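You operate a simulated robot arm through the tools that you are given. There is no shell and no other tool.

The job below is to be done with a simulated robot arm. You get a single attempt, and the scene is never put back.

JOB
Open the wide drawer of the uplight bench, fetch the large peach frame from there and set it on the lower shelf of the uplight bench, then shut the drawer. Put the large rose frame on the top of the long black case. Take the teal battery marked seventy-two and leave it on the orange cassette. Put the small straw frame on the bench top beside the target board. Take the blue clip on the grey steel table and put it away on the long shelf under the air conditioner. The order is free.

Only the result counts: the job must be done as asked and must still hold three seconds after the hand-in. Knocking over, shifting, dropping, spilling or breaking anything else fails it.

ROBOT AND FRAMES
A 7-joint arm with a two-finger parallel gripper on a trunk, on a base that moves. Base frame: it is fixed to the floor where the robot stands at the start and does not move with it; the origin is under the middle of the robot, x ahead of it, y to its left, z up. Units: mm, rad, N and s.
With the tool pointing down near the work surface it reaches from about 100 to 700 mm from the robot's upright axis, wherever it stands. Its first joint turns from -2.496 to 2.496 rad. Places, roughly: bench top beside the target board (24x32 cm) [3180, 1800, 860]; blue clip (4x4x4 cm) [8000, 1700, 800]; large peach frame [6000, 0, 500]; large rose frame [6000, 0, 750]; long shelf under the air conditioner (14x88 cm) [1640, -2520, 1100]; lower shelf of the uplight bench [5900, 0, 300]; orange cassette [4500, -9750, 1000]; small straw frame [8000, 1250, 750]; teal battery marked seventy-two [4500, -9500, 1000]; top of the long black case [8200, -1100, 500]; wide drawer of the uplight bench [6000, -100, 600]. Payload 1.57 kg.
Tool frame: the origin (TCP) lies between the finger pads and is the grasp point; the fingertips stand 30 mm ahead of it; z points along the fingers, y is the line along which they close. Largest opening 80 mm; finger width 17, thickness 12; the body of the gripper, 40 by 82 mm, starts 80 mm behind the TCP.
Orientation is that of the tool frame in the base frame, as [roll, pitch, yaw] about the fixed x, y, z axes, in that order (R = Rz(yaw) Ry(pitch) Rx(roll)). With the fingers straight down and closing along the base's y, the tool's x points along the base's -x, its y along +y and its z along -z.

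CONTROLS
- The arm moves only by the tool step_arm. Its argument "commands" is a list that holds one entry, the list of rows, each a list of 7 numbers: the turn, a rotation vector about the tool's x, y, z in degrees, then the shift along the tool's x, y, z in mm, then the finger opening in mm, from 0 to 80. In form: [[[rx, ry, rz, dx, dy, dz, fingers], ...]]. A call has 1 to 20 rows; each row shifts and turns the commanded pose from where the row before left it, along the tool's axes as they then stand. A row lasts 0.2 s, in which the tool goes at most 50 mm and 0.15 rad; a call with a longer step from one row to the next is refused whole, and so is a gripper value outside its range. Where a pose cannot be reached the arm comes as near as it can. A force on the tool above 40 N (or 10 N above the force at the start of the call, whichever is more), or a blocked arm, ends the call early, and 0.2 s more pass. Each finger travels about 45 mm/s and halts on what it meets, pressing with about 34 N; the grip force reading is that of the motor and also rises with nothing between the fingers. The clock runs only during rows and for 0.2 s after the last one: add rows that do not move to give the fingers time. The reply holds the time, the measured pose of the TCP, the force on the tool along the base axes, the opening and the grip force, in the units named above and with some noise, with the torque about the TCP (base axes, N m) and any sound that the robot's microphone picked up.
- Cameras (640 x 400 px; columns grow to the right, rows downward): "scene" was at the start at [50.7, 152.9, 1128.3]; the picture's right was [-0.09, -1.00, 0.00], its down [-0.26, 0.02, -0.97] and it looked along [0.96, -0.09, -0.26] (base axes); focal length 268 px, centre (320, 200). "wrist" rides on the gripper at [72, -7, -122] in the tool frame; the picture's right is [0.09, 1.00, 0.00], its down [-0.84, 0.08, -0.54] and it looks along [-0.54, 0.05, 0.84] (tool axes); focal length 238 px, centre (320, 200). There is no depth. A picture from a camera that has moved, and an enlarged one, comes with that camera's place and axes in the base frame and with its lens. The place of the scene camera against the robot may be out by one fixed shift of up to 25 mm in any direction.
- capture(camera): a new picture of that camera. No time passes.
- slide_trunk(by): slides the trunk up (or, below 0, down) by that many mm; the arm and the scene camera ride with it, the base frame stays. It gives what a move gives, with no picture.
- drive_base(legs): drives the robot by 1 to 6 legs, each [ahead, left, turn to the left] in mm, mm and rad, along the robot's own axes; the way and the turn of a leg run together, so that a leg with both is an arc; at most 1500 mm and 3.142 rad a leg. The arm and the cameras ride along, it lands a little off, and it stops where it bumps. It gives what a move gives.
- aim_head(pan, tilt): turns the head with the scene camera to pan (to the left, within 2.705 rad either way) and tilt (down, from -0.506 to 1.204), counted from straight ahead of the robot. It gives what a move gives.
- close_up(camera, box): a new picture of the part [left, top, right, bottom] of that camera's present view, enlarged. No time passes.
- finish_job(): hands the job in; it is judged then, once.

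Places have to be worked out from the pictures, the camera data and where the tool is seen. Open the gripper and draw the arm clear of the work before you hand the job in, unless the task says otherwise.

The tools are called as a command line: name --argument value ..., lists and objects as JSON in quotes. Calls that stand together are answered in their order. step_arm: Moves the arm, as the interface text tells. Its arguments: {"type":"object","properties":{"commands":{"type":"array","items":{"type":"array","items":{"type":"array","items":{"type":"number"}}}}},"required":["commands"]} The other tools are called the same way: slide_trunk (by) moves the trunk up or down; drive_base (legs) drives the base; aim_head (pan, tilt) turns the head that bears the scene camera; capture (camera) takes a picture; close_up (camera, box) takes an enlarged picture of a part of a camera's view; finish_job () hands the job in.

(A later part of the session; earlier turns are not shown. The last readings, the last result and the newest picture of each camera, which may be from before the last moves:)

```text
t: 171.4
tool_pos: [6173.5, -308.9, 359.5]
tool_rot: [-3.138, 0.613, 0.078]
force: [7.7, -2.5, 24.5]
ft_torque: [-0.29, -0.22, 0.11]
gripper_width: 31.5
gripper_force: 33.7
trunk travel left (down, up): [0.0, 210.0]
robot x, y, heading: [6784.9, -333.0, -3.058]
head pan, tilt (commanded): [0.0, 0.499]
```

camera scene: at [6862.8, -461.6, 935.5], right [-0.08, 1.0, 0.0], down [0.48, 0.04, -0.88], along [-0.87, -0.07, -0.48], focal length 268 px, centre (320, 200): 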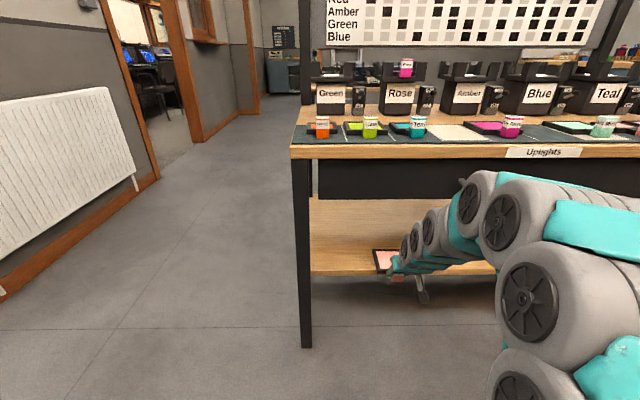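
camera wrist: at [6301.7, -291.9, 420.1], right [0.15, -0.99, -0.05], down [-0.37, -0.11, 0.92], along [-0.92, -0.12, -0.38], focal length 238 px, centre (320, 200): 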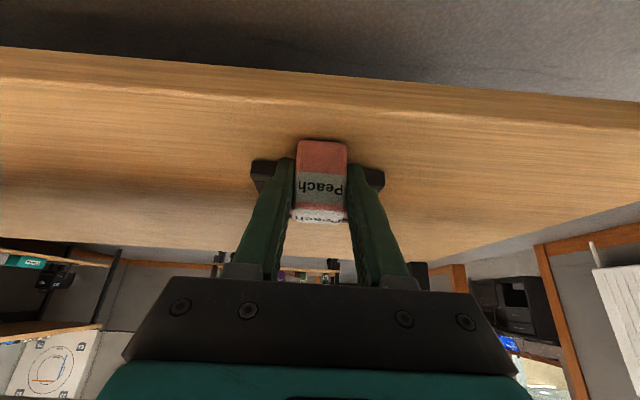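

Contact on the shelf. I'll ease off a millimetre, release, and retreat along the tool axis.

step_arm --commands '[[[0, 0, 0, -0.7, 0, -1.0, 10], [0, 0, 0, 0, 0, 0, 40], [0, 0, 0, 0, 0, 0, 60], [0, 0, 0, 0, 0, 0, 60], [0, 0, 0, 0, 0, -20, 60], [0, 0, 0, 0, 0, -30, 60], [0, 0, 0, 0, 0, -30, 60]]]'

capture --camera "wrist"

close_up --camera "scene" --box '[300, 160, 540, 310]'

```text
t: 173.0
tool_pos: [6219.2, -305.3, 425.5]
tool_rot: [-3.141, 0.612, 0.076]
force: [-0.2, 0.1, 0.5]
ft_torque: [0.02, -0.03, 0.0]
gripper_width: 60.2
gripper_force: 0.1
trunk travel left (down, up): [0.0, 210.0]
robot x, y, heading: [6781.0, -330.0, -3.057]
head pan, tilt (commanded): [0.0, 0.499]
```

```text
taken
camera wrist: at [6347.2, -288.9, 483.6], right [0.15, -0.99, -0.05], down [-0.37, -0.11, 0.92], along [-0.92, -0.12, -0.38], focal length 238 px, centre (320, 200)
```

wrist: 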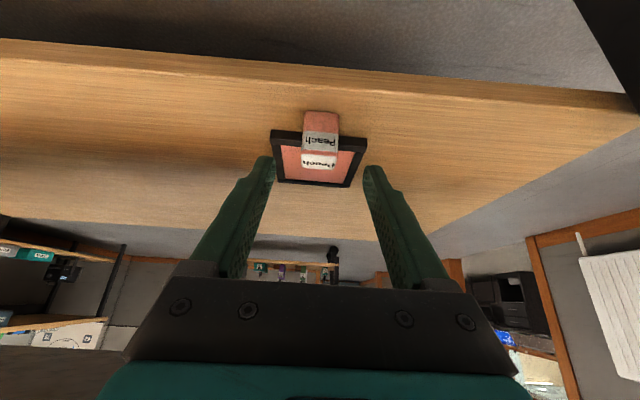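

```text
2.67 times, centred on (420, 235) of scene
camera zoom: at [6761.2, -470.2, 935.5], right [-0.08, 1.0, 0.0], down [0.48, 0.04, -0.88], along [-0.87, -0.07, -0.48], focal length 714 px, centre (53, 107)
```

zoom: 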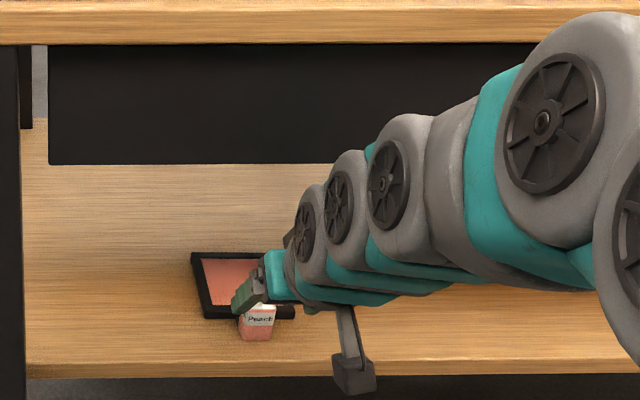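

The peach frame lies flat on the lower shelf. Next the rose frame: I'll back off, raise the trunk, straighten the tool and move over toward the rose block (≈6177, −70).

drive_base --legs '[[-200, 0, 0]]'

slide_trunk --by 210

step_arm --commands '[[[0, 7, 0, 0, 0, 0, 60], [0, 7, 0, 0, 0, 0, 60], [0, 7, 0, 0, 0, 0, 60], [0, 7, 0, 0, 0, 0, 60], [0, 7, 0, 0, 0, 0, 60], [0, 0, 0, 0, 0, -45, 60], [0, 0, 0, 0, 0, -45, 60], [0, 0, 0, 0, 0, -45, 60], [0, 0, 0, 0, 0, -45, 60]]]'

drive_base --legs '[[0, -235, 0], [120, 0, 0]]'

capture --camera "wrist"

capture --camera "scene"

```text
t: 174.6
tool_pos: [6418.4, -289.6, 425.8]
tool_rot: [-3.139, 0.61, 0.078]
force: [0.9, 0.0, 0.2]
ft_torque: [0.01, -0.01, -0.04]
gripper_width: 59.8
gripper_force: 0.0
trunk travel left (down, up): [0.0, 210.0]
robot x, y, heading: [6982.8, -311.6, -3.057]
head pan, tilt (commanded): [0.0, 0.499]
```

```text
t: 176.8
tool_pos: [6420.5, -289.2, 634.0]
tool_rot: [-3.14, 0.611, 0.077]
force: [0.4, 0.0, -0.4]
ft_torque: [-0.01, 0.0, -0.04]
gripper_width: 60.1
gripper_force: 0.1
trunk travel left (down, up): [-210.0, 0.0]
robot x, y, heading: [6985.1, -311.2, -3.053]
head pan, tilt (commanded): [0.0, 0.499]
```

```text
t: 178.8
tool_pos: [6421.1, -287.1, 813.6]
tool_rot: [-3.14, -0.001, 0.077]
force: [-0.1, 0.1, -0.4]
ft_torque: [-0.01, 0.03, -0.01]
gripper_width: 59.9
gripper_force: 0.1
trunk travel left (down, up): [-210.0, 0.0]
robot x, y, heading: [6981.1, -310.6, -3.055]
head pan, tilt (commanded): [0.0, 0.499]
```

```text
t: 181.4
tool_pos: [6280.0, -62.5, 813.4]
tool_rot: [-3.14, 0.0, 0.082]
force: [0.2, 0.5, -0.3]
ft_torque: [0.02, -0.03, -0.02]
gripper_width: 60.1
gripper_force: 0.1
trunk travel left (down, up): [-210.0, 0.0]
robot x, y, heading: [6837.4, -86.0, -3.048]
head pan, tilt (commanded): [0.0, 0.499]
```

```text
taken
camera wrist: at [6349.7, -51.1, 935.0], right [0.17, -0.99, 0.0], down [-0.83, -0.15, 0.54], along [-0.53, -0.09, -0.84], focal length 238 px, centre (320, 200)
```

wrist: 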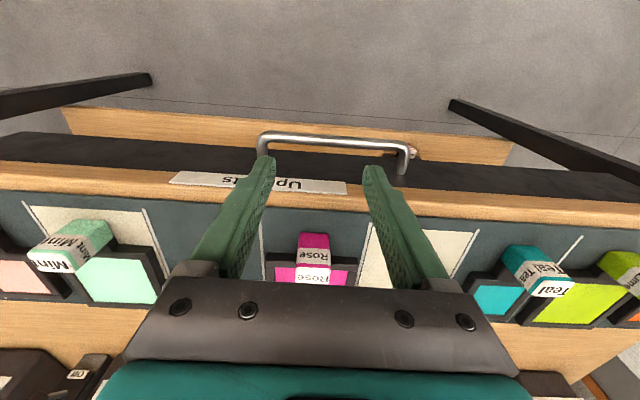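

```text
taken
camera scene: at [6819.9, -227.3, 1145.5], right [-0.09, 1.0, 0.0], down [0.48, 0.04, -0.88], along [-0.87, -0.08, -0.48], focal length 268 px, centre (320, 200)
```

scene: 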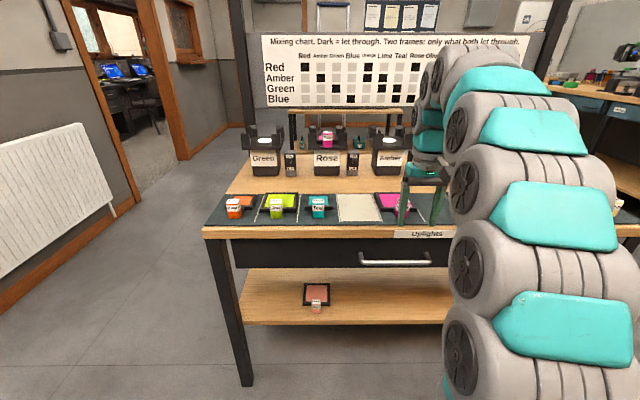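

The rose block reads (6175, −73). I'll raise slightly, drive in ~95 mm and check.

step_arm --commands '[[[0, 0, 0, 15, 0, -18, 60]]]'

drive_base --legs '[[112, 0, -0.006]]'

capture --camera "wrist"

close_up --camera "scene" --box '[280, 130, 480, 255]'

```text
t: 181.8
tool_pos: [6292.7, -63.1, 832.2]
tool_rot: [-3.14, 0.0, 0.08]
force: [0.7, -0.1, 0.1]
ft_torque: [0.03, 0.0, 0.0]
gripper_width: 60.0
gripper_force: 0.1
trunk travel left (down, up): [-210.0, 0.0]
robot x, y, heading: [6839.3, -81.8, -3.054]
head pan, tilt (commanded): [0.0, 0.499]
```

```text
t: 183.0
tool_pos: [6183.8, -68.2, 831.9]
tool_rot: [-3.14, 0.001, 0.076]
force: [-0.3, 0.1, -1.0]
ft_torque: [0.03, -0.03, -0.02]
gripper_width: 59.9
gripper_force: 0.0
trunk travel left (down, up): [-210.0, 0.0]
robot x, y, heading: [6726.8, -93.7, -3.058]
head pan, tilt (commanded): [0.0, 0.499]
```

```text
taken
camera wrist: at [6255.0, -57.1, 954.0], right [0.17, -0.99, 0.0], down [-0.83, -0.14, 0.54], along [-0.53, -0.09, -0.84], focal length 238 px, centre (320, 200)
```

wrist: 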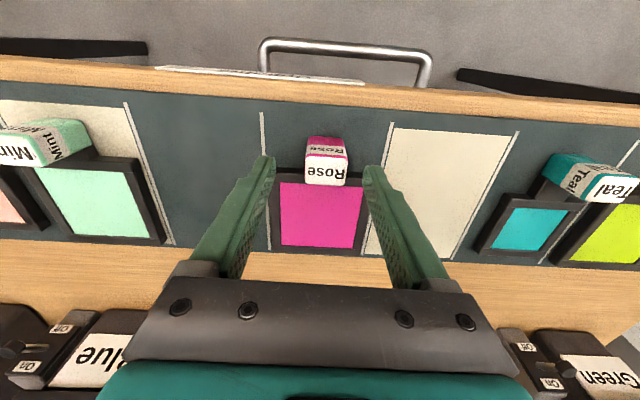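

```text
3.20 times, centred on (380, 192) of scene
camera zoom: at [6709.0, -236.6, 1145.5], right [-0.08, 1.0, 0.0], down [0.48, 0.04, -0.88], along [-0.87, -0.07, -0.48], focal length 857 px, centre (128, 224)
```

zoom: 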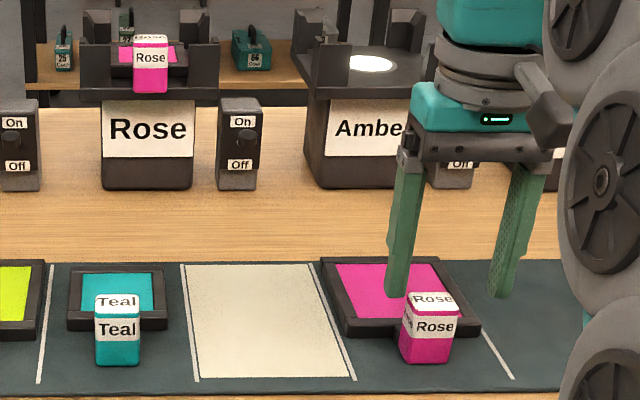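

Block centre at (6176, −75). I'll align and descend to grip.

step_arm --commands '[[[0, 0, 0, -7.8, 6.4, 0, 60], [0, 0, 0, 0, 0, 25, 60], [0, 0, 0, 0, 0, 15, 60], [0, 0, 0, 0, 0, 8, 60], [0, 0, 0, 0, 0, 0, 30], [0, 0, 0, 0, 0, 0, 10], [0, 0, 0, 0, 0, 0, 10], [0, 0, 0, 0, 0, 0, 10]]]'

capture --camera "wrist"

```text
t: 184.8
tool_pos: [6176.1, -75.8, 783.9]
tool_rot: [-3.141, 0.001, 0.074]
force: [0.1, -0.5, 1.0]
ft_torque: [-0.06, -0.02, 0.09]
gripper_width: 31.9
gripper_force: 33.8
trunk travel left (down, up): [-210.0, 0.0]
robot x, y, heading: [6733.7, -94.8, -3.059]
head pan, tilt (commanded): [0.0, 0.499]
```

```text
taken
camera wrist: at [6247.3, -63.4, 905.9], right [0.17, -0.99, 0.0], down [-0.83, -0.14, 0.54], along [-0.53, -0.09, -0.84], focal length 238 px, centre (320, 200)
```

wrist: 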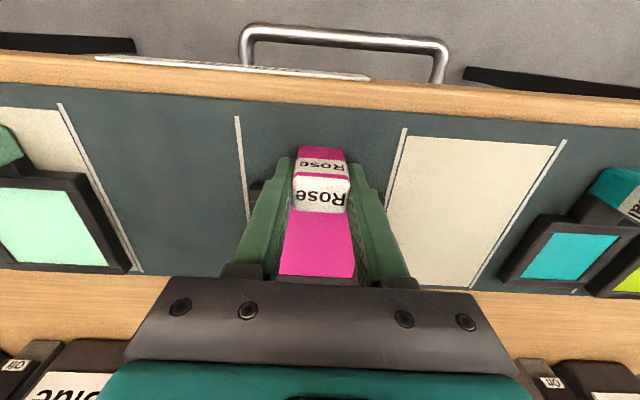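

Gripped the large rose frame. I'll lift it, back away from the bench and pull the arm in before turning around.

step_arm --commands '[[[0, 0, 0, 0, 0, -12, 10], [0, 0, 0, 0, 0, -20, 10], [0, 0, 0, 0, 0, -10, 10]]]'

capture --camera "wrist"

drive_base --legs '[[-330, 0, 0]]'

step_arm --commands '[[[0, 0, 0, 40, 0, 0, 10], [0, 0, 0, 40, 0, 0, 10], [0, 0, 0, 40, 0, 0, 10]]]'

capture --camera "scene"

```text
t: 185.6
tool_pos: [6176.2, -77.0, 826.8]
tool_rot: [-3.139, 0.003, 0.075]
force: [0.3, -0.8, -0.3]
ft_torque: [0.03, -0.11, -0.02]
gripper_width: 31.8
gripper_force: 34.0
trunk travel left (down, up): [-210.0, 0.0]
robot x, y, heading: [6733.4, -93.2, -3.057]
head pan, tilt (commanded): [0.0, 0.499]
```

```text
taken
camera wrist: at [6248.0, -64.3, 948.0], right [0.17, -0.99, 0.0], down [-0.83, -0.14, 0.54], along [-0.54, -0.09, -0.84], focal length 238 px, centre (320, 200)
```

wrist: 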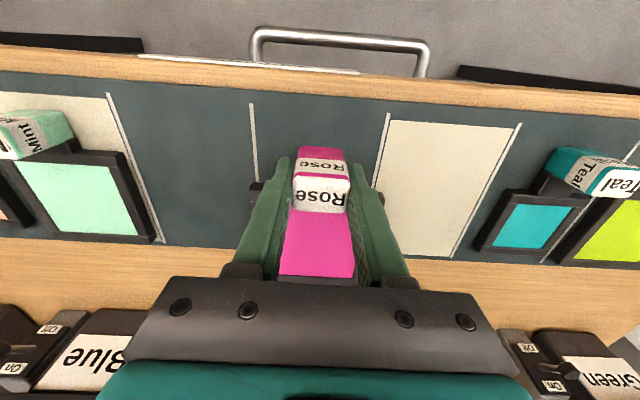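

```text
t: 187.8
tool_pos: [6504.4, -50.7, 824.4]
tool_rot: [-3.14, 0.001, 0.079]
force: [-0.7, 0.8, -0.8]
ft_torque: [0.04, -0.09, 0.02]
gripper_width: 31.6
gripper_force: 33.8
trunk travel left (down, up): [-210.0, 0.0]
robot x, y, heading: [7057.7, -62.7, -3.058]
head pan, tilt (commanded): [0.0, 0.499]
```

```text
t: 188.6
tool_pos: [6626.3, -41.9, 823.8]
tool_rot: [-3.139, 0.001, 0.078]
force: [0.5, 1.6, -2.2]
ft_torque: [0.01, -0.09, -0.03]
gripper_width: 31.7
gripper_force: 34.3
trunk travel left (down, up): [-210.0, 0.0]
robot x, y, heading: [7057.8, -64.6, -3.056]
head pan, tilt (commanded): [0.0, 0.499]
```

```text
taken
camera scene: at [7037.1, -208.9, 1145.5], right [-0.09, 1.0, 0.0], down [0.48, 0.04, -0.88], along [-0.87, -0.08, -0.48], focal length 268 px, centre (320, 200)
```

scene: 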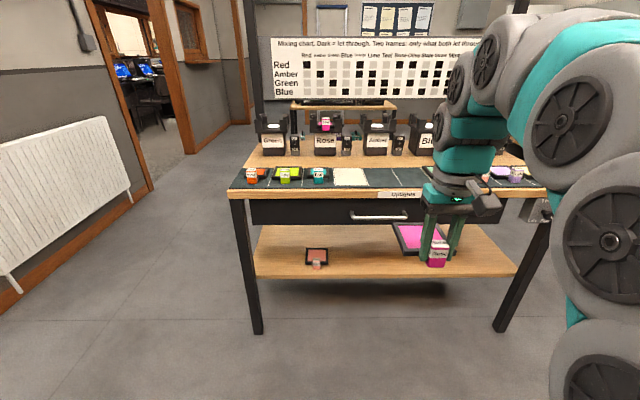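

Holding the rose frame level. Turning around and driving toward the black case.

drive_base --legs '[[0, 0, 3.14], [0, -890, 0], [150, 0, 0]]'

aim_head --pan -0.1 --tilt 0.45

capture --camera "scene"

capture --camera "wrist"

```text
t: 201.7
tool_pos: [7734.9, -949.5, 824.2]
tool_rot: [-3.139, 0.001, -3.034]
force: [0.9, -0.2, -2.2]
ft_torque: [0.0, 0.09, 0.0]
gripper_width: 31.9
gripper_force: 34.1
trunk travel left (down, up): [-210.0, 0.0]
robot x, y, heading: [7303.6, -939.8, 0.114]
head pan, tilt (commanded): [0.0, 0.499]
```

```text
t: 202.3
tool_pos: [7734.3, -950.5, 823.7]
tool_rot: [-3.139, 0.0, -3.033]
force: [0.5, 0.0, -2.0]
ft_torque: [-0.01, 0.04, 0.0]
gripper_width: 31.5
gripper_force: 33.9
trunk travel left (down, up): [-210.0, 0.0]
robot x, y, heading: [7304.3, -939.0, 0.113]
head pan, tilt (commanded): [-0.099, 0.45]
```

```text
taken
camera scene: at [7335.3, -781.3, 1150.0], right [0.02, -1.0, 0.0], down [-0.44, -0.01, -0.9], along [0.9, 0.02, -0.44], focal length 268 px, centre (320, 200)
```

scene: 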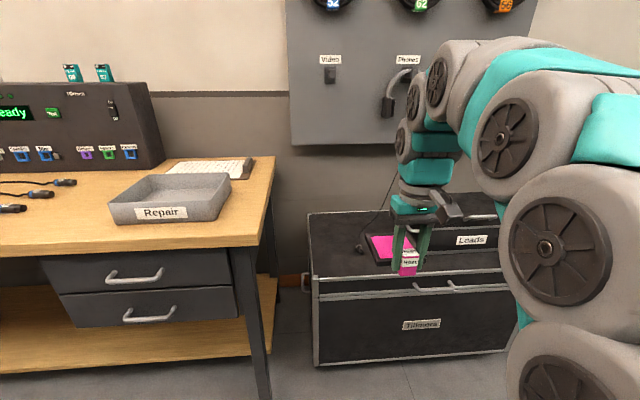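

```text
taken
camera wrist: at [7664.2, -963.8, 946.4], right [-0.2, 0.98, 0.0], down [0.82, 0.17, 0.54], along [0.53, 0.11, -0.84], focal length 238 px, centre (320, 200)
```

wrist: 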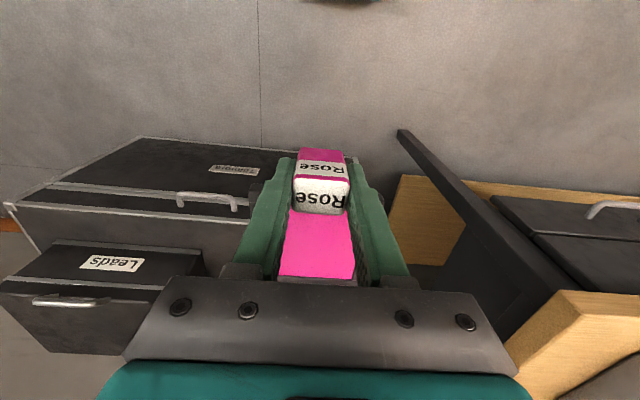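

Now near the case. Zooming in on the case top to find the free area.

close_up --camera "scene" --box '[290, 190, 530, 340]'

close_up --camera "wrist" --box '[0, 100, 320, 300]'

```text
2.67 times, centred on (410, 265) of scene
camera zoom: at [7335.3, -781.3, 1150.0], right [0.02, -1.0, 0.0], down [-0.44, -0.01, -0.9], along [0.9, 0.02, -0.44], focal length 714 px, centre (80, 27)
```

zoom: 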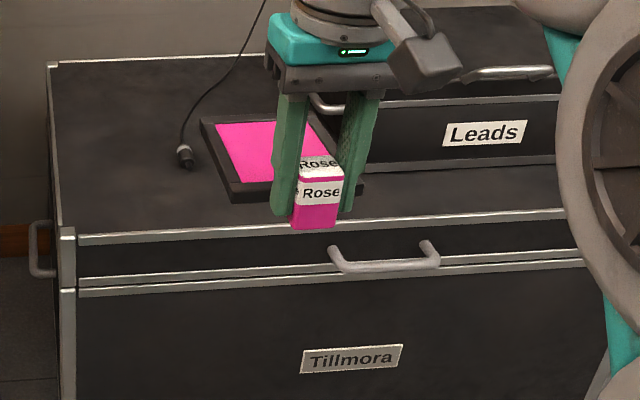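

```text
2.00 times, centred on (160, 200) of wrist
camera zoom: at [7664.2, -963.8, 946.4], right [-0.2, 0.98, 0.0], down [0.82, 0.17, 0.54], along [0.53, 0.11, -0.84], focal length 477 px, centre (640, 200)
```

zoom: 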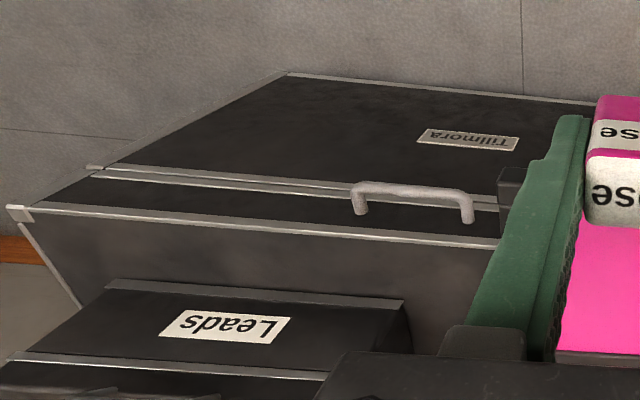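

The free strip is between the mic plug (y≈−911) and the Leads box (y≈−1110). I'll correct heading, sidestep and move closer, then lower the trunk.

drive_base --legs '[[0, -100, -0.028], [230, 0, 0]]'

slide_trunk --by -120

capture --camera "scene"

capture --camera "wrist"

```text
t: 204.8
tool_pos: [7977.2, -1038.7, 825.8]
tool_rot: [-3.141, -0.001, -3.055]
force: [-0.8, 0.3, -2.1]
ft_torque: [-0.02, 0.07, 0.0]
gripper_width: 31.6
gripper_force: 34.1
trunk travel left (down, up): [-210.0, 0.0]
robot x, y, heading: [7542.5, -1016.8, 0.09]
head pan, tilt (commanded): [-0.099, 0.45]
```

```text
t: 206.3
tool_pos: [7976.7, -1039.0, 705.3]
tool_rot: [-3.141, 0.001, -3.055]
force: [-0.3, -0.1, -1.5]
ft_torque: [0.0, 0.1, 0.0]
gripper_width: 31.7
gripper_force: 34.2
trunk travel left (down, up): [-90.0, 120.0]
robot x, y, heading: [7545.2, -1013.9, 0.093]
head pan, tilt (commanded): [-0.099, 0.45]
```

```text
taken
camera scene: at [7581.4, -861.3, 1030.0], right [-0.01, -1.0, 0.0], down [-0.44, 0.0, -0.9], along [0.9, -0.01, -0.44], focal length 268 px, centre (320, 200)
```

scene: 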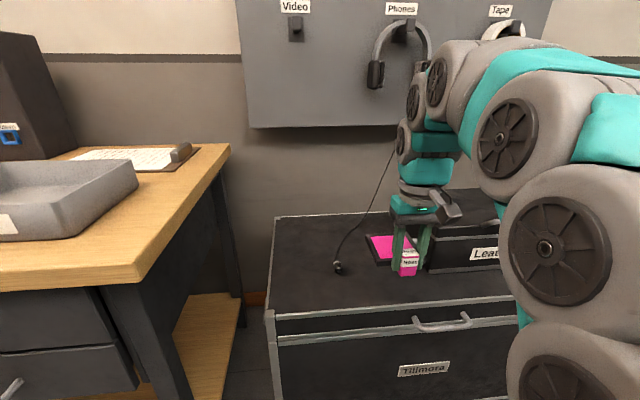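

```text
taken
camera wrist: at [7906.2, -1051.9, 826.4], right [-0.18, 0.98, 0.0], down [0.83, 0.15, 0.54], along [0.53, 0.09, -0.84], focal length 238 px, centre (320, 200)
```

wrist: 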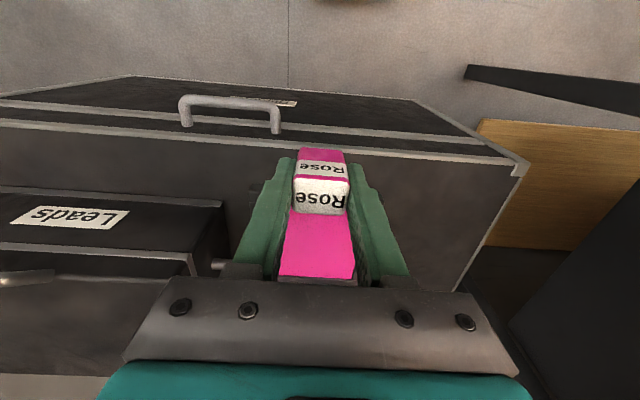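

Triangulation puts the case top at z≈531, front edge x≈8015, mic at (8137, −901), Leads box corner at (8125, −1161). I'll move the frame over the free strip and lower to just above it.

step_arm --commands '[[[0, 0, 0, -39.3, -3.9, 0, 10], [0, 0, 0, -39.3, -3.9, 0, 10], [0, 0, 0, 0, 0, 35, 10], [0, 0, 0, 0, 0, 35, 10], [0, 0, 0, 0, 0, 25, 10]]]'

capture --camera "wrist"

close_up --camera "scene" --box '[260, 190, 540, 365]'

```text
t: 207.5
tool_pos: [8056.3, -1041.7, 608.1]
tool_rot: [-3.139, 0.002, -3.056]
force: [0.7, 0.3, -1.6]
ft_torque: [-0.02, 0.06, 0.01]
gripper_width: 31.4
gripper_force: 33.8
trunk travel left (down, up): [-90.0, 120.0]
robot x, y, heading: [7546.7, -1018.0, 0.089]
head pan, tilt (commanded): [-0.099, 0.45]
```

```text
taken
camera wrist: at [7985.4, -1052.8, 730.5], right [-0.18, 0.98, 0.0], down [0.83, 0.15, 0.54], along [0.53, 0.09, -0.84], focal length 238 px, centre (320, 200)
```

wrist: 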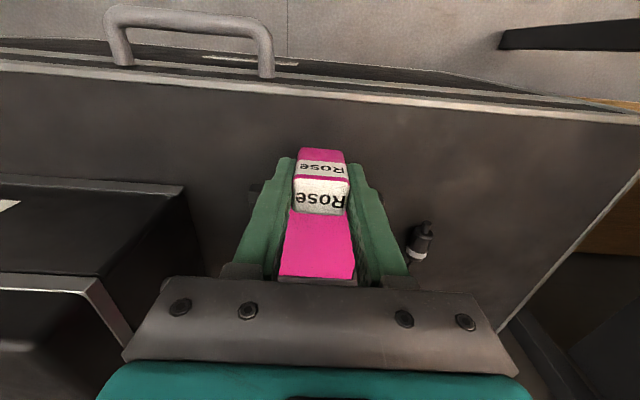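

```text
2.29 times, centred on (400, 278) of scene
camera zoom: at [7581.5, -861.3, 1030.0], right [-0.01, -1.0, 0.0], down [-0.44, 0.0, -0.9], along [0.9, -0.01, -0.44], focal length 612 px, centre (137, 23)
```

zoom: 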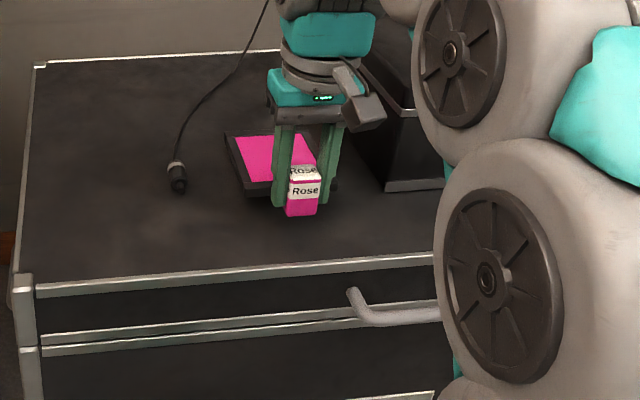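

Mic (8137, −917) and box corner (8122, −1163) both clear of the plate. Lowering gently to contact.

step_arm --commands '[[[0, 0, 0, 0, 0, 20, 10], [0, 0, 0, 0, 0, 6, 10], [0, 0, 0, 0, 0, 3, 10], [0, 0, 0, 0, 0, 0, 10]]]'

```text
t: 208.5
tool_pos: [8057.1, -1040.6, 580.3]
tool_rot: [-3.141, -0.001, -3.055]
force: [0.3, 0.6, -1.9]
ft_torque: [0.0, 0.11, -0.02]
gripper_width: 31.5
gripper_force: 34.4
trunk travel left (down, up): [-90.0, 120.0]
robot x, y, heading: [7542.1, -1018.0, 0.095]
head pan, tilt (commanded): [-0.099, 0.45]
```

step_arm --commands '[[[0, 0, 0, 0, 0, 2, 10], [0, 0, 0, 0, 0, 2, 10], [0, 0, 0, 0, 0, 0, 10]]]'

close_up --camera "scene" --box '[320, 210, 440, 285]'

```text
t: 209.3
tool_pos: [8056.6, -1041.3, 577.6]
tool_rot: [-3.14, -0.002, -3.055]
force: [0.3, 0.3, -1.4]
ft_torque: [-0.02, 0.09, -0.01]
gripper_width: 31.2
gripper_force: 33.9
trunk travel left (down, up): [-90.0, 120.0]
robot x, y, heading: [7544.6, -1014.4, 0.098]
head pan, tilt (commanded): [-0.099, 0.45]
```

```text
5.33 times, centred on (380, 248) of scene
camera zoom: at [7581.5, -861.3, 1030.0], right [-0.01, -1.0, 0.0], down [-0.44, 0.0, -0.9], along [0.9, -0.01, -0.44], focal length 1428 px, centre (0, -53)
```

zoom: 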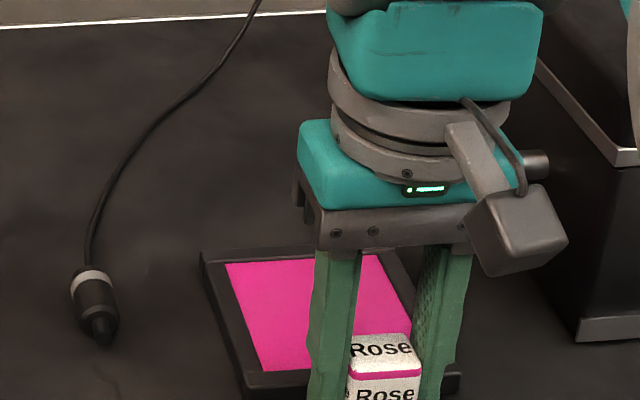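

Continuing down in small steps.

step_arm --commands '[[[0, 0, 0, 0, 0, 2, 10], [0, 0, 0, 0, 0, 2, 10], [0, 0, 0, 0, 0, 0, 10]]]'

step_arm --commands '[[[0, 0, 0, 0, 0, 2, 10], [0, 0, 0, 0, 0, 1, 10], [0, 0, 0, 0, 0, 0, 10]]]'

```text
t: 210.1
tool_pos: [8056.3, -1041.4, 574.3]
tool_rot: [-3.14, 0.006, -3.058]
force: [1.2, 1.2, 30.5]
ft_torque: [0.52, -0.04, 0.02]
gripper_width: 32.0
gripper_force: 34.0
trunk travel left (down, up): [-90.0, 120.0]
robot x, y, heading: [7546.5, -1016.9, 0.096]
head pan, tilt (commanded): [-0.099, 0.45]
```

```text
t: 210.9
tool_pos: [8056.4, -1041.6, 570.3]
tool_rot: [-3.14, 0.003, -3.056]
force: [1.6, 4.6, 29.5]
ft_torque: [0.22, -0.01, -0.05]
gripper_width: 31.4
gripper_force: 34.0
trunk travel left (down, up): [-90.0, 120.0]
robot x, y, heading: [7545.7, -1015.8, 0.094]
head pan, tilt (commanded): [-0.099, 0.45]
```

Firm contact. Easing up slightly, releasing and rising clear.

step_arm --commands '[[[0, 0, 0, 0, 0, -2, 10], [0, 0, 0, 0, 0, 0, 40], [0, 0, 0, 0, 0, 0, 60], [0, 0, 0, 0, 0, 0, 60], [0, 0, 0, 0, 0, -25, 60], [0, 0, 0, 0, 0, -40, 60], [0, 0, 0, 0, 0, -40, 60]]]'

capture --camera "wrist"

close_up --camera "scene" --box '[260, 190, 540, 365]'

```text
t: 212.5
tool_pos: [8055.6, -1041.2, 678.5]
tool_rot: [-3.141, 0.001, -3.056]
force: [-0.1, -0.2, 0.3]
ft_torque: [0.02, 0.02, 0.01]
gripper_width: 59.7
gripper_force: 0.1
trunk travel left (down, up): [-90.0, 120.0]
robot x, y, heading: [7543.5, -1018.4, 0.092]
head pan, tilt (commanded): [-0.099, 0.45]
```

```text
taken
camera wrist: at [7984.7, -1053.8, 798.6], right [-0.18, 0.98, 0.0], down [0.83, 0.15, 0.54], along [0.53, 0.09, -0.84], focal length 238 px, centre (320, 200)
```

wrist: 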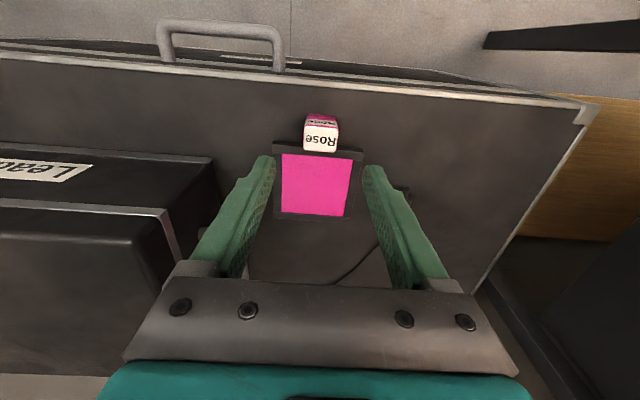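

```text
2.29 times, centred on (400, 278) of scene
camera zoom: at [7581.4, -861.3, 1030.0], right [-0.01, -1.0, 0.0], down [-0.44, 0.0, -0.9], along [0.9, -0.01, -0.44], focal length 612 px, centre (137, 23)
```

zoom: 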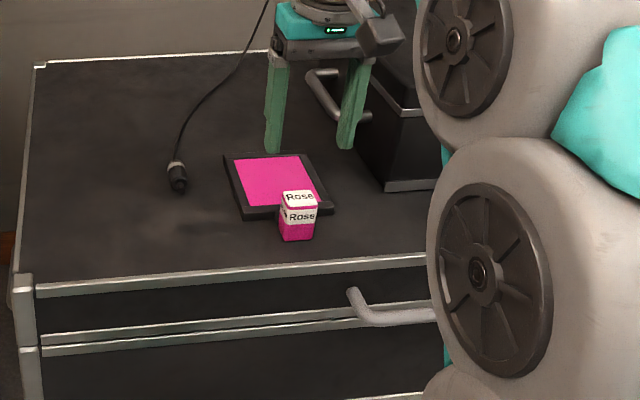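

The rose frame rests on the case top, clear of mic and box. Next I'll go to the steel table in the corner: back up, raise trunk, pull the arm in, and drive left along the long table.

drive_base --legs '[[-260, 0, -0.006]]'

slide_trunk --by 120

step_arm --commands '[[[0, 0, 0, 40, 0, -8, 60], [0, 0, 0, 40, 0, -8, 60], [0, 0, 0, 40, 0, -8, 60]]]'

drive_base --legs '[[0, 1200, 0], [0, 1050, 0]]'

aim_head --pan 0.0 --tilt 0.35

capture --camera "scene"

aim_head --pan 0.6 --tilt 0.35

capture --camera "scene"

```text
t: 214.4
tool_pos: [7803.7, -1066.3, 675.3]
tool_rot: [-3.14, -0.002, -3.058]
force: [0.4, -0.4, 0.2]
ft_torque: [0.0, 0.0, 0.0]
gripper_width: 60.1
gripper_force: 0.0
trunk travel left (down, up): [-90.0, 120.0]
robot x, y, heading: [7294.3, -1040.2, 0.102]
head pan, tilt (commanded): [-0.099, 0.45]
```

```text
t: 215.9
tool_pos: [7805.2, -1065.7, 796.4]
tool_rot: [-3.139, 0.001, -3.059]
force: [0.2, -0.6, 0.4]
ft_torque: [0.01, 0.03, 0.01]
gripper_width: 60.0
gripper_force: 0.1
trunk travel left (down, up): [-210.0, 0.0]
robot x, y, heading: [7292.9, -1040.5, 0.089]
head pan, tilt (commanded): [-0.099, 0.45]
```

```text
t: 216.7
tool_pos: [7683.1, -1077.4, 818.6]
tool_rot: [-3.139, -0.002, -3.059]
force: [0.9, -0.8, -0.6]
ft_torque: [-0.01, 0.05, -0.01]
gripper_width: 59.8
gripper_force: 0.1
trunk travel left (down, up): [-210.0, 0.0]
robot x, y, heading: [7297.1, -1040.0, 0.089]
head pan, tilt (commanded): [-0.099, 0.45]
```

```text
t: 227.8
tool_pos: [7426.2, 1185.4, 818.8]
tool_rot: [-3.14, 0.0, -3.01]
force: [-0.3, -0.1, 0.2]
ft_torque: [0.0, -0.02, 0.0]
gripper_width: 60.2
gripper_force: 0.0
trunk travel left (down, up): [-210.0, 0.0]
robot x, y, heading: [7033.3, 1203.2, 0.14]
head pan, tilt (commanded): [-0.099, 0.45]
```

```text
t: 228.5
tool_pos: [7426.3, 1186.2, 818.9]
tool_rot: [-3.138, 0.001, -3.01]
force: [0.2, -0.4, 0.0]
ft_torque: [0.02, -0.02, -0.02]
gripper_width: 60.0
gripper_force: 0.1
trunk travel left (down, up): [-210.0, 0.0]
robot x, y, heading: [7034.6, 1205.6, 0.139]
head pan, tilt (commanded): [0.0, 0.351]
```

```text
taken
camera scene: at [7064.6, 1370.1, 1159.2], right [0.14, -0.99, 0.0], down [-0.34, -0.05, -0.94], along [0.93, 0.13, -0.34], focal length 268 px, centre (320, 200)
```

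scene: 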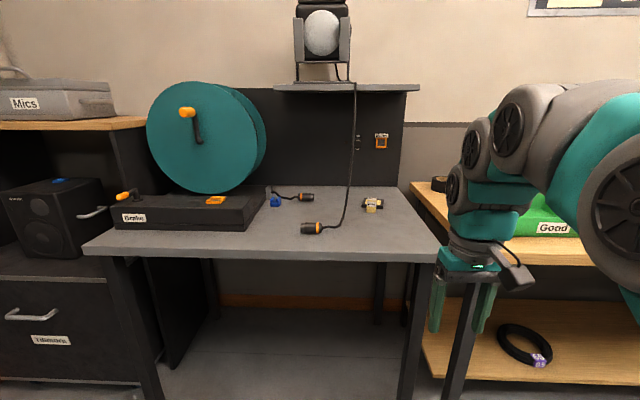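

```text
t: 229.5
tool_pos: [7425.4, 1185.0, 819.3]
tool_rot: [-3.139, 0.0, -3.01]
force: [0.5, 0.5, -0.5]
ft_torque: [0.03, 0.03, 0.0]
gripper_width: 60.1
gripper_force: 0.0
trunk travel left (down, up): [-210.0, 0.0]
robot x, y, heading: [7035.8, 1207.1, 0.142]
head pan, tilt (commanded): [0.6, 0.351]
```

```text
taken
camera scene: at [7041.3, 1420.0, 1159.2], right [0.67, -0.74, 0.0], down [-0.25, -0.23, -0.94], along [0.69, 0.63, -0.34], focal length 268 px, centre (320, 200)
```

scene: 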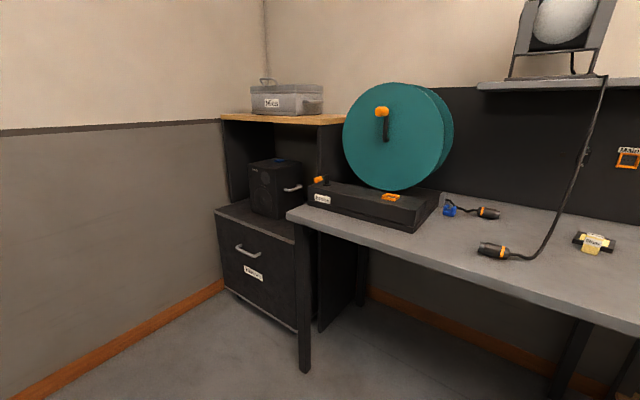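

The grey steel table: reel, connectors, a small straw frame and a blue clip near the reel base. Zooming in.

aim_head --pan 0.0 --tilt 0.35

close_up --camera "scene" --box '[250, 170, 410, 270]'

close_up --camera "scene" --box '[100, 60, 420, 260]'

```text
t: 230.5
tool_pos: [7426.6, 1186.1, 819.0]
tool_rot: [-3.141, 0.0, -3.011]
force: [0.3, -0.8, 0.4]
ft_torque: [0.0, -0.03, 0.01]
gripper_width: 60.0
gripper_force: 0.0
trunk travel left (down, up): [-210.0, 0.0]
robot x, y, heading: [7035.3, 1205.4, 0.14]
head pan, tilt (commanded): [0.0, 0.351]
```

```text
4.00 times, centred on (330, 220) of scene
camera zoom: at [7064.6, 1370.3, 1159.2], right [0.14, -0.99, 0.0], down [-0.34, -0.05, -0.94], along [0.93, 0.13, -0.34], focal length 1071 px, centre (280, 120)
```

zoom: 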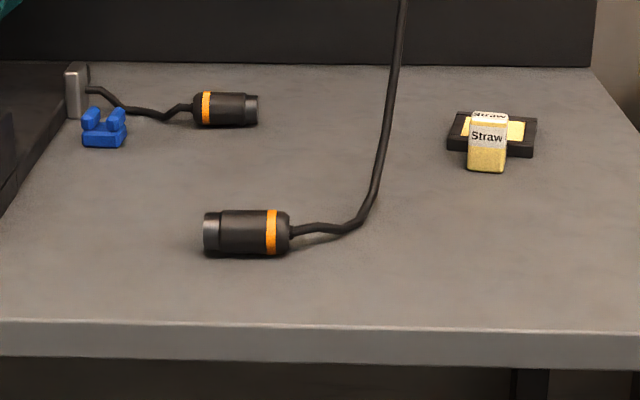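

```text
2.00 times, centred on (260, 160) of scene
camera zoom: at [7064.6, 1370.3, 1159.2], right [0.14, -0.99, 0.0], down [-0.34, -0.05, -0.94], along [0.93, 0.13, -0.34], focal length 536 px, centre (440, 280)
```

zoom: 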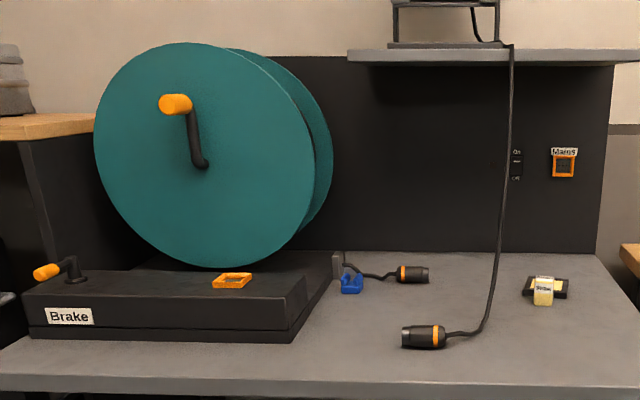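

Straw frame ≈(8028, 1323) and clip ≈(8040, 1706). I'll square up to the table and approach the straw frame.

drive_base --legs '[[0, 120, -0.055], [260, 0, 0]]'

capture --camera "wrist"

capture --camera "scene"

```text
t: 233.2
tool_pos: [7665.6, 1302.2, 818.3]
tool_rot: [-3.141, 0.0, -3.07]
force: [0.2, 0.2, -0.7]
ft_torque: [-0.02, 0.0, -0.02]
gripper_width: 60.1
gripper_force: 0.0
trunk travel left (down, up): [-210.0, 0.0]
robot x, y, heading: [7278.4, 1346.0, 0.081]
head pan, tilt (commanded): [0.0, 0.351]
```

```text
taken
camera wrist: at [7595.5, 1290.9, 941.2], right [-0.16, 0.99, 0.0], down [0.83, 0.14, 0.54], along [0.53, 0.09, -0.84], focal length 238 px, centre (320, 200)
```

wrist: 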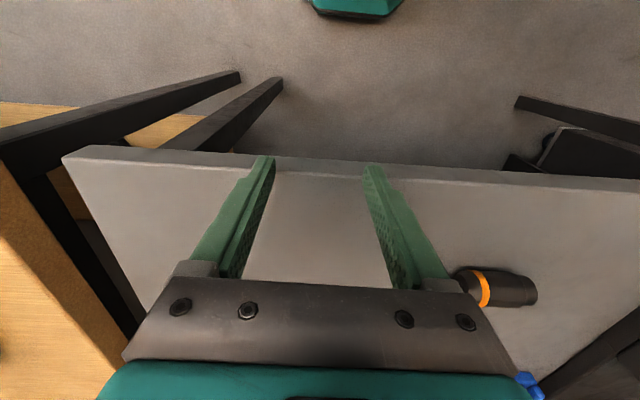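

```text
taken
camera scene: at [7316.0, 1507.6, 1159.2], right [0.08, -1.0, 0.0], down [-0.34, -0.03, -0.94], along [0.94, 0.08, -0.34], focal length 268 px, centre (320, 200)
```

scene: 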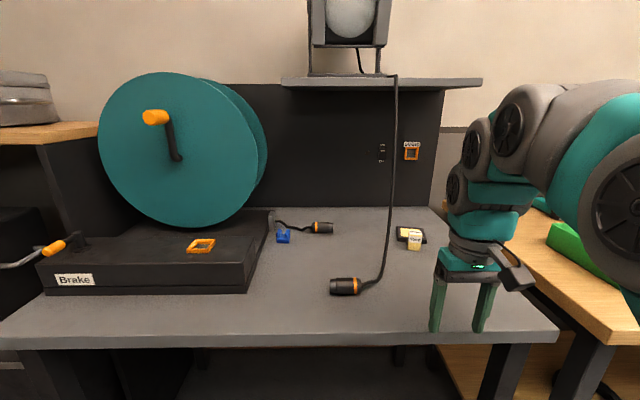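

Driving closer and extending the arm toward the straw frame for a wrist view.

drive_base --legs '[[130, 0, 0.004]]'

step_arm --commands '[[[0, 0, 0, -40, 0, -5, 60], [0, 0, 0, -40, 0, -5, 60], [0, 0, 0, -40, 0, 0, 60]]]'

capture --camera "wrist"

capture --camera "scene"

```text
t: 234.4
tool_pos: [7796.1, 1313.7, 819.3]
tool_rot: [-3.138, 0.0, -3.067]
force: [-1.9, -0.2, 0.0]
ft_torque: [-0.01, 0.02, 0.0]
gripper_width: 59.8
gripper_force: 0.0
trunk travel left (down, up): [-210.0, 0.0]
robot x, y, heading: [7406.6, 1353.0, 0.088]
head pan, tilt (commanded): [0.0, 0.351]
```

```text
t: 235.2
tool_pos: [7916.1, 1325.5, 827.8]
tool_rot: [-3.139, -0.002, -3.066]
force: [-0.5, 0.3, -0.7]
ft_torque: [0.0, 0.02, 0.02]
gripper_width: 59.9
gripper_force: 0.0
trunk travel left (down, up): [-210.0, 0.0]
robot x, y, heading: [7402.2, 1353.1, 0.085]
head pan, tilt (commanded): [0.0, 0.351]
```

```text
taken
camera wrist: at [7845.2, 1314.0, 950.7], right [-0.17, 0.99, 0.0], down [0.83, 0.14, 0.54], along [0.53, 0.09, -0.84], focal length 238 px, centre (320, 200)
```

wrist: 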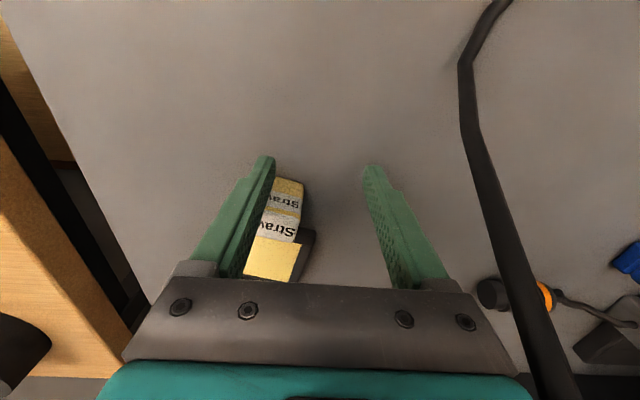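

```text
taken
camera scene: at [7444.2, 1518.5, 1159.2], right [0.09, -1.0, 0.0], down [-0.34, -0.03, -0.94], along [0.94, 0.08, -0.34], focal length 268 px, centre (320, 200)
```

scene: 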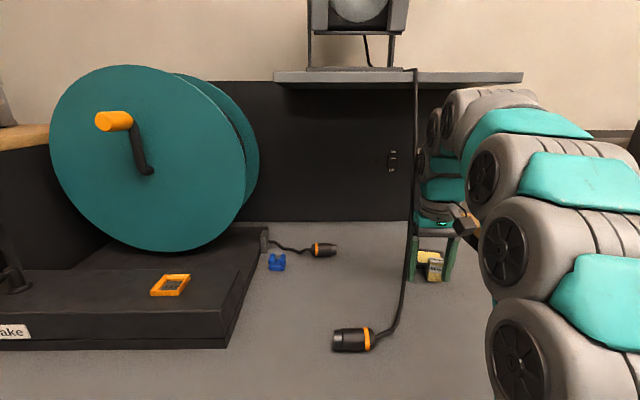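

The straw block is slightly right (−y) of the gripper, and the hanging cable is ~85 mm to its left. Zooming for exact pose.

close_up --camera "wrist" --box '[220, 150, 380, 290]'

close_up --camera "scene" --box '[360, 210, 480, 300]'

```text
2.86 times, centred on (300, 220) of wrist
camera zoom: at [7845.2, 1314.0, 950.7], right [-0.17, 0.99, 0.0], down [0.83, 0.14, 0.54], along [0.53, 0.09, -0.84], focal length 681 px, centre (377, 143)
```

zoom: 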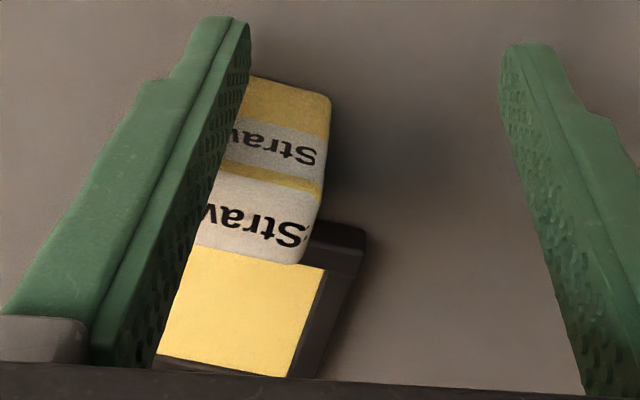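

```text
4.44 times, centred on (420, 255) of scene
camera zoom: at [7444.2, 1518.5, 1159.2], right [0.09, -1.0, 0.0], down [-0.34, -0.03, -0.94], along [0.94, 0.08, -0.34], focal length 1190 px, centre (-124, -44)
```

zoom: 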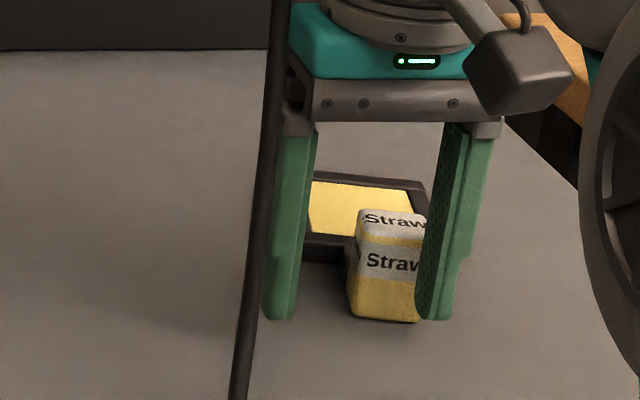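

I need the table height precisely, so I'll take a second wrist view from 60 mm further back and a bit to the right.

step_arm --commands '[[[0, 0, 0, 30, -15, 0, 60], [0, 0, 0, 30, -10, 0, 60]]]'

close_up --camera "wrist" --box '[220, 150, 420, 290]'

```text
t: 235.8
tool_pos: [7857.5, 1294.8, 829.2]
tool_rot: [3.141, -0.002, -3.062]
force: [-0.3, 0.3, -0.1]
ft_torque: [-0.02, 0.01, 0.02]
gripper_width: 60.0
gripper_force: 0.1
trunk travel left (down, up): [-210.0, 0.0]
robot x, y, heading: [7406.9, 1349.4, 0.085]
head pan, tilt (commanded): [0.0, 0.351]
```

```text
2.86 times, centred on (320, 220) of wrist
camera zoom: at [7786.6, 1283.1, 951.6], right [-0.17, 0.99, 0.0], down [0.83, 0.14, 0.54], along [0.53, 0.09, -0.84], focal length 681 px, centre (320, 143)
```

zoom: 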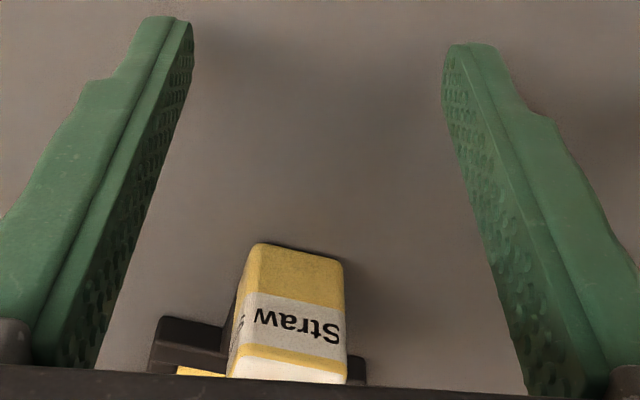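

Table surface is z≈781 and the straw block is rotated about −13° relative to my tool; its centre is ≈(7951, 1301), top z≈829. I'll raise, rotate the tool to match, and re-check.

step_arm --commands '[[[0, 0, 6.4, 0, 0, 0, 60], [0, 0, 6.5, 0, 0, 0, 60], [0, 0, 0, 0, 0, -20, 60], [0, 0, 0, 0, 0, -15, 60]]]'

capture --camera "wrist"

```text
t: 236.8
tool_pos: [7859.0, 1295.2, 865.0]
tool_rot: [-3.139, 0.002, 2.992]
force: [-0.8, 0.8, -0.7]
ft_torque: [0.04, -0.02, 0.0]
gripper_width: 60.2
gripper_force: 0.1
trunk travel left (down, up): [-210.0, 0.0]
robot x, y, heading: [7407.4, 1353.7, 0.083]
head pan, tilt (commanded): [0.0, 0.351]
```

```text
taken
camera wrist: at [7785.6, 1299.3, 986.8], right [0.06, 1.0, 0.0], down [0.84, -0.05, 0.54], along [0.54, -0.03, -0.84], focal length 238 px, centre (320, 200)
```

wrist: 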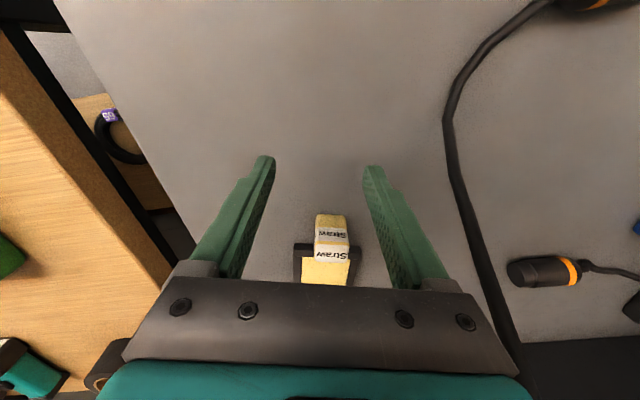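

Aligned in yaw; the block is at (7950, 1301). Moving over it and descending to grip.

step_arm --commands '[[[0, 0, 0, -44.5, 9.6, 0, 60], [0, 0, 0, -44.6, 9.7, 0, 60], [0, 0, 0, 0, 0, 10, 60]]]'

capture --camera "wrist"

close_up --camera "scene" --box '[340, 180, 500, 300]'

```text
t: 237.6
tool_pos: [7945.5, 1297.9, 826.2]
tool_rot: [-3.139, -0.001, 2.994]
force: [0.2, -0.6, 0.5]
ft_torque: [-0.01, 0.01, 0.04]
gripper_width: 60.0
gripper_force: 0.0
out of reach, approached as far as the arm can: row 2
trunk travel left (down, up): [-210.0, 0.0]
robot x, y, heading: [7405.6, 1354.1, 0.085]
head pan, tilt (commanded): [0.0, 0.351]
```

```text
taken
camera wrist: at [7873.3, 1303.1, 947.1], right [0.06, 1.0, 0.0], down [0.84, -0.05, 0.54], along [0.54, -0.03, -0.84], focal length 238 px, centre (320, 200)
```

wrist: 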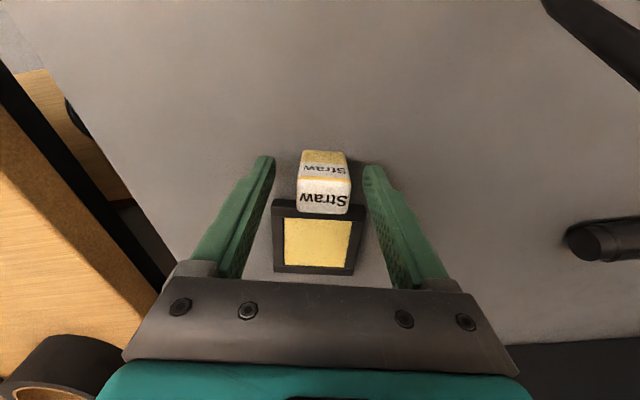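

```text
3.33 times, centred on (420, 240) of scene
camera zoom: at [7444.3, 1518.4, 1159.2], right [0.09, -1.0, 0.0], down [-0.34, -0.03, -0.94], along [0.94, 0.08, -0.34], focal length 892 px, centre (-13, 67)
```

zoom: 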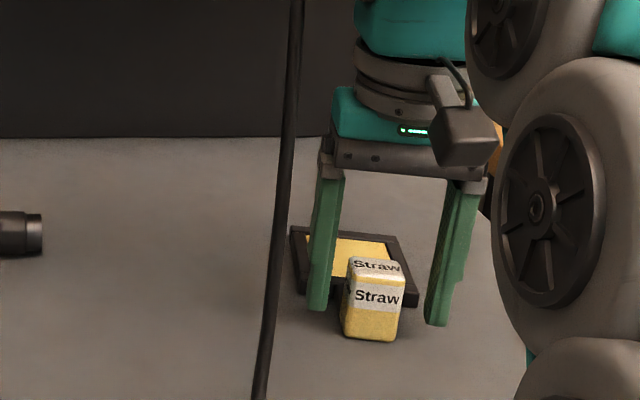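

The block is between the fingers. Small centring move, 5 mm down, then grip.

step_arm --commands '[[[0, 0, 0, -2.5, 3.3, 0, 60], [0, 0, 0, 0, 0, 5, 60], [0, 0, 0, 0, 0, 0, 30], [0, 0, 0, 0, 0, 0, 10], [0, 0, 0, 0, 0, 0, 10], [0, 0, 0, 0, 0, 0, 10]]]'

capture --camera "wrist"

```text
t: 239.0
tool_pos: [7947.0, 1301.8, 819.2]
tool_rot: [-3.14, 0.001, 2.993]
force: [-0.3, 0.5, 0.3]
ft_torque: [0.1, 0.03, 0.01]
gripper_width: 31.6
gripper_force: 33.5
trunk travel left (down, up): [-210.0, 0.0]
robot x, y, heading: [7408.5, 1355.3, 0.087]
head pan, tilt (commanded): [0.0, 0.351]
```

```text
taken
camera wrist: at [7876.1, 1306.5, 941.2], right [0.06, 1.0, 0.0], down [0.84, -0.05, 0.54], along [0.54, -0.03, -0.84], focal length 238 px, centre (320, 200)
```

wrist: 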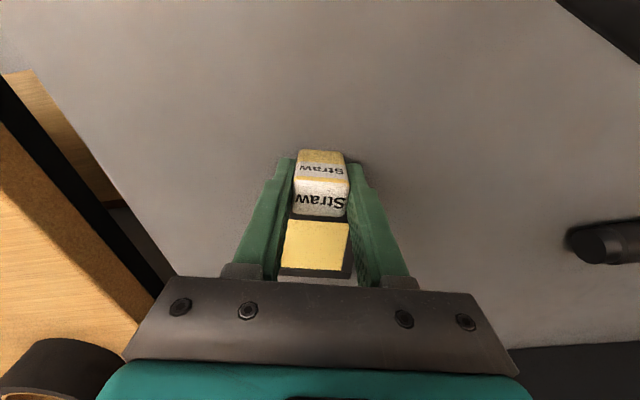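

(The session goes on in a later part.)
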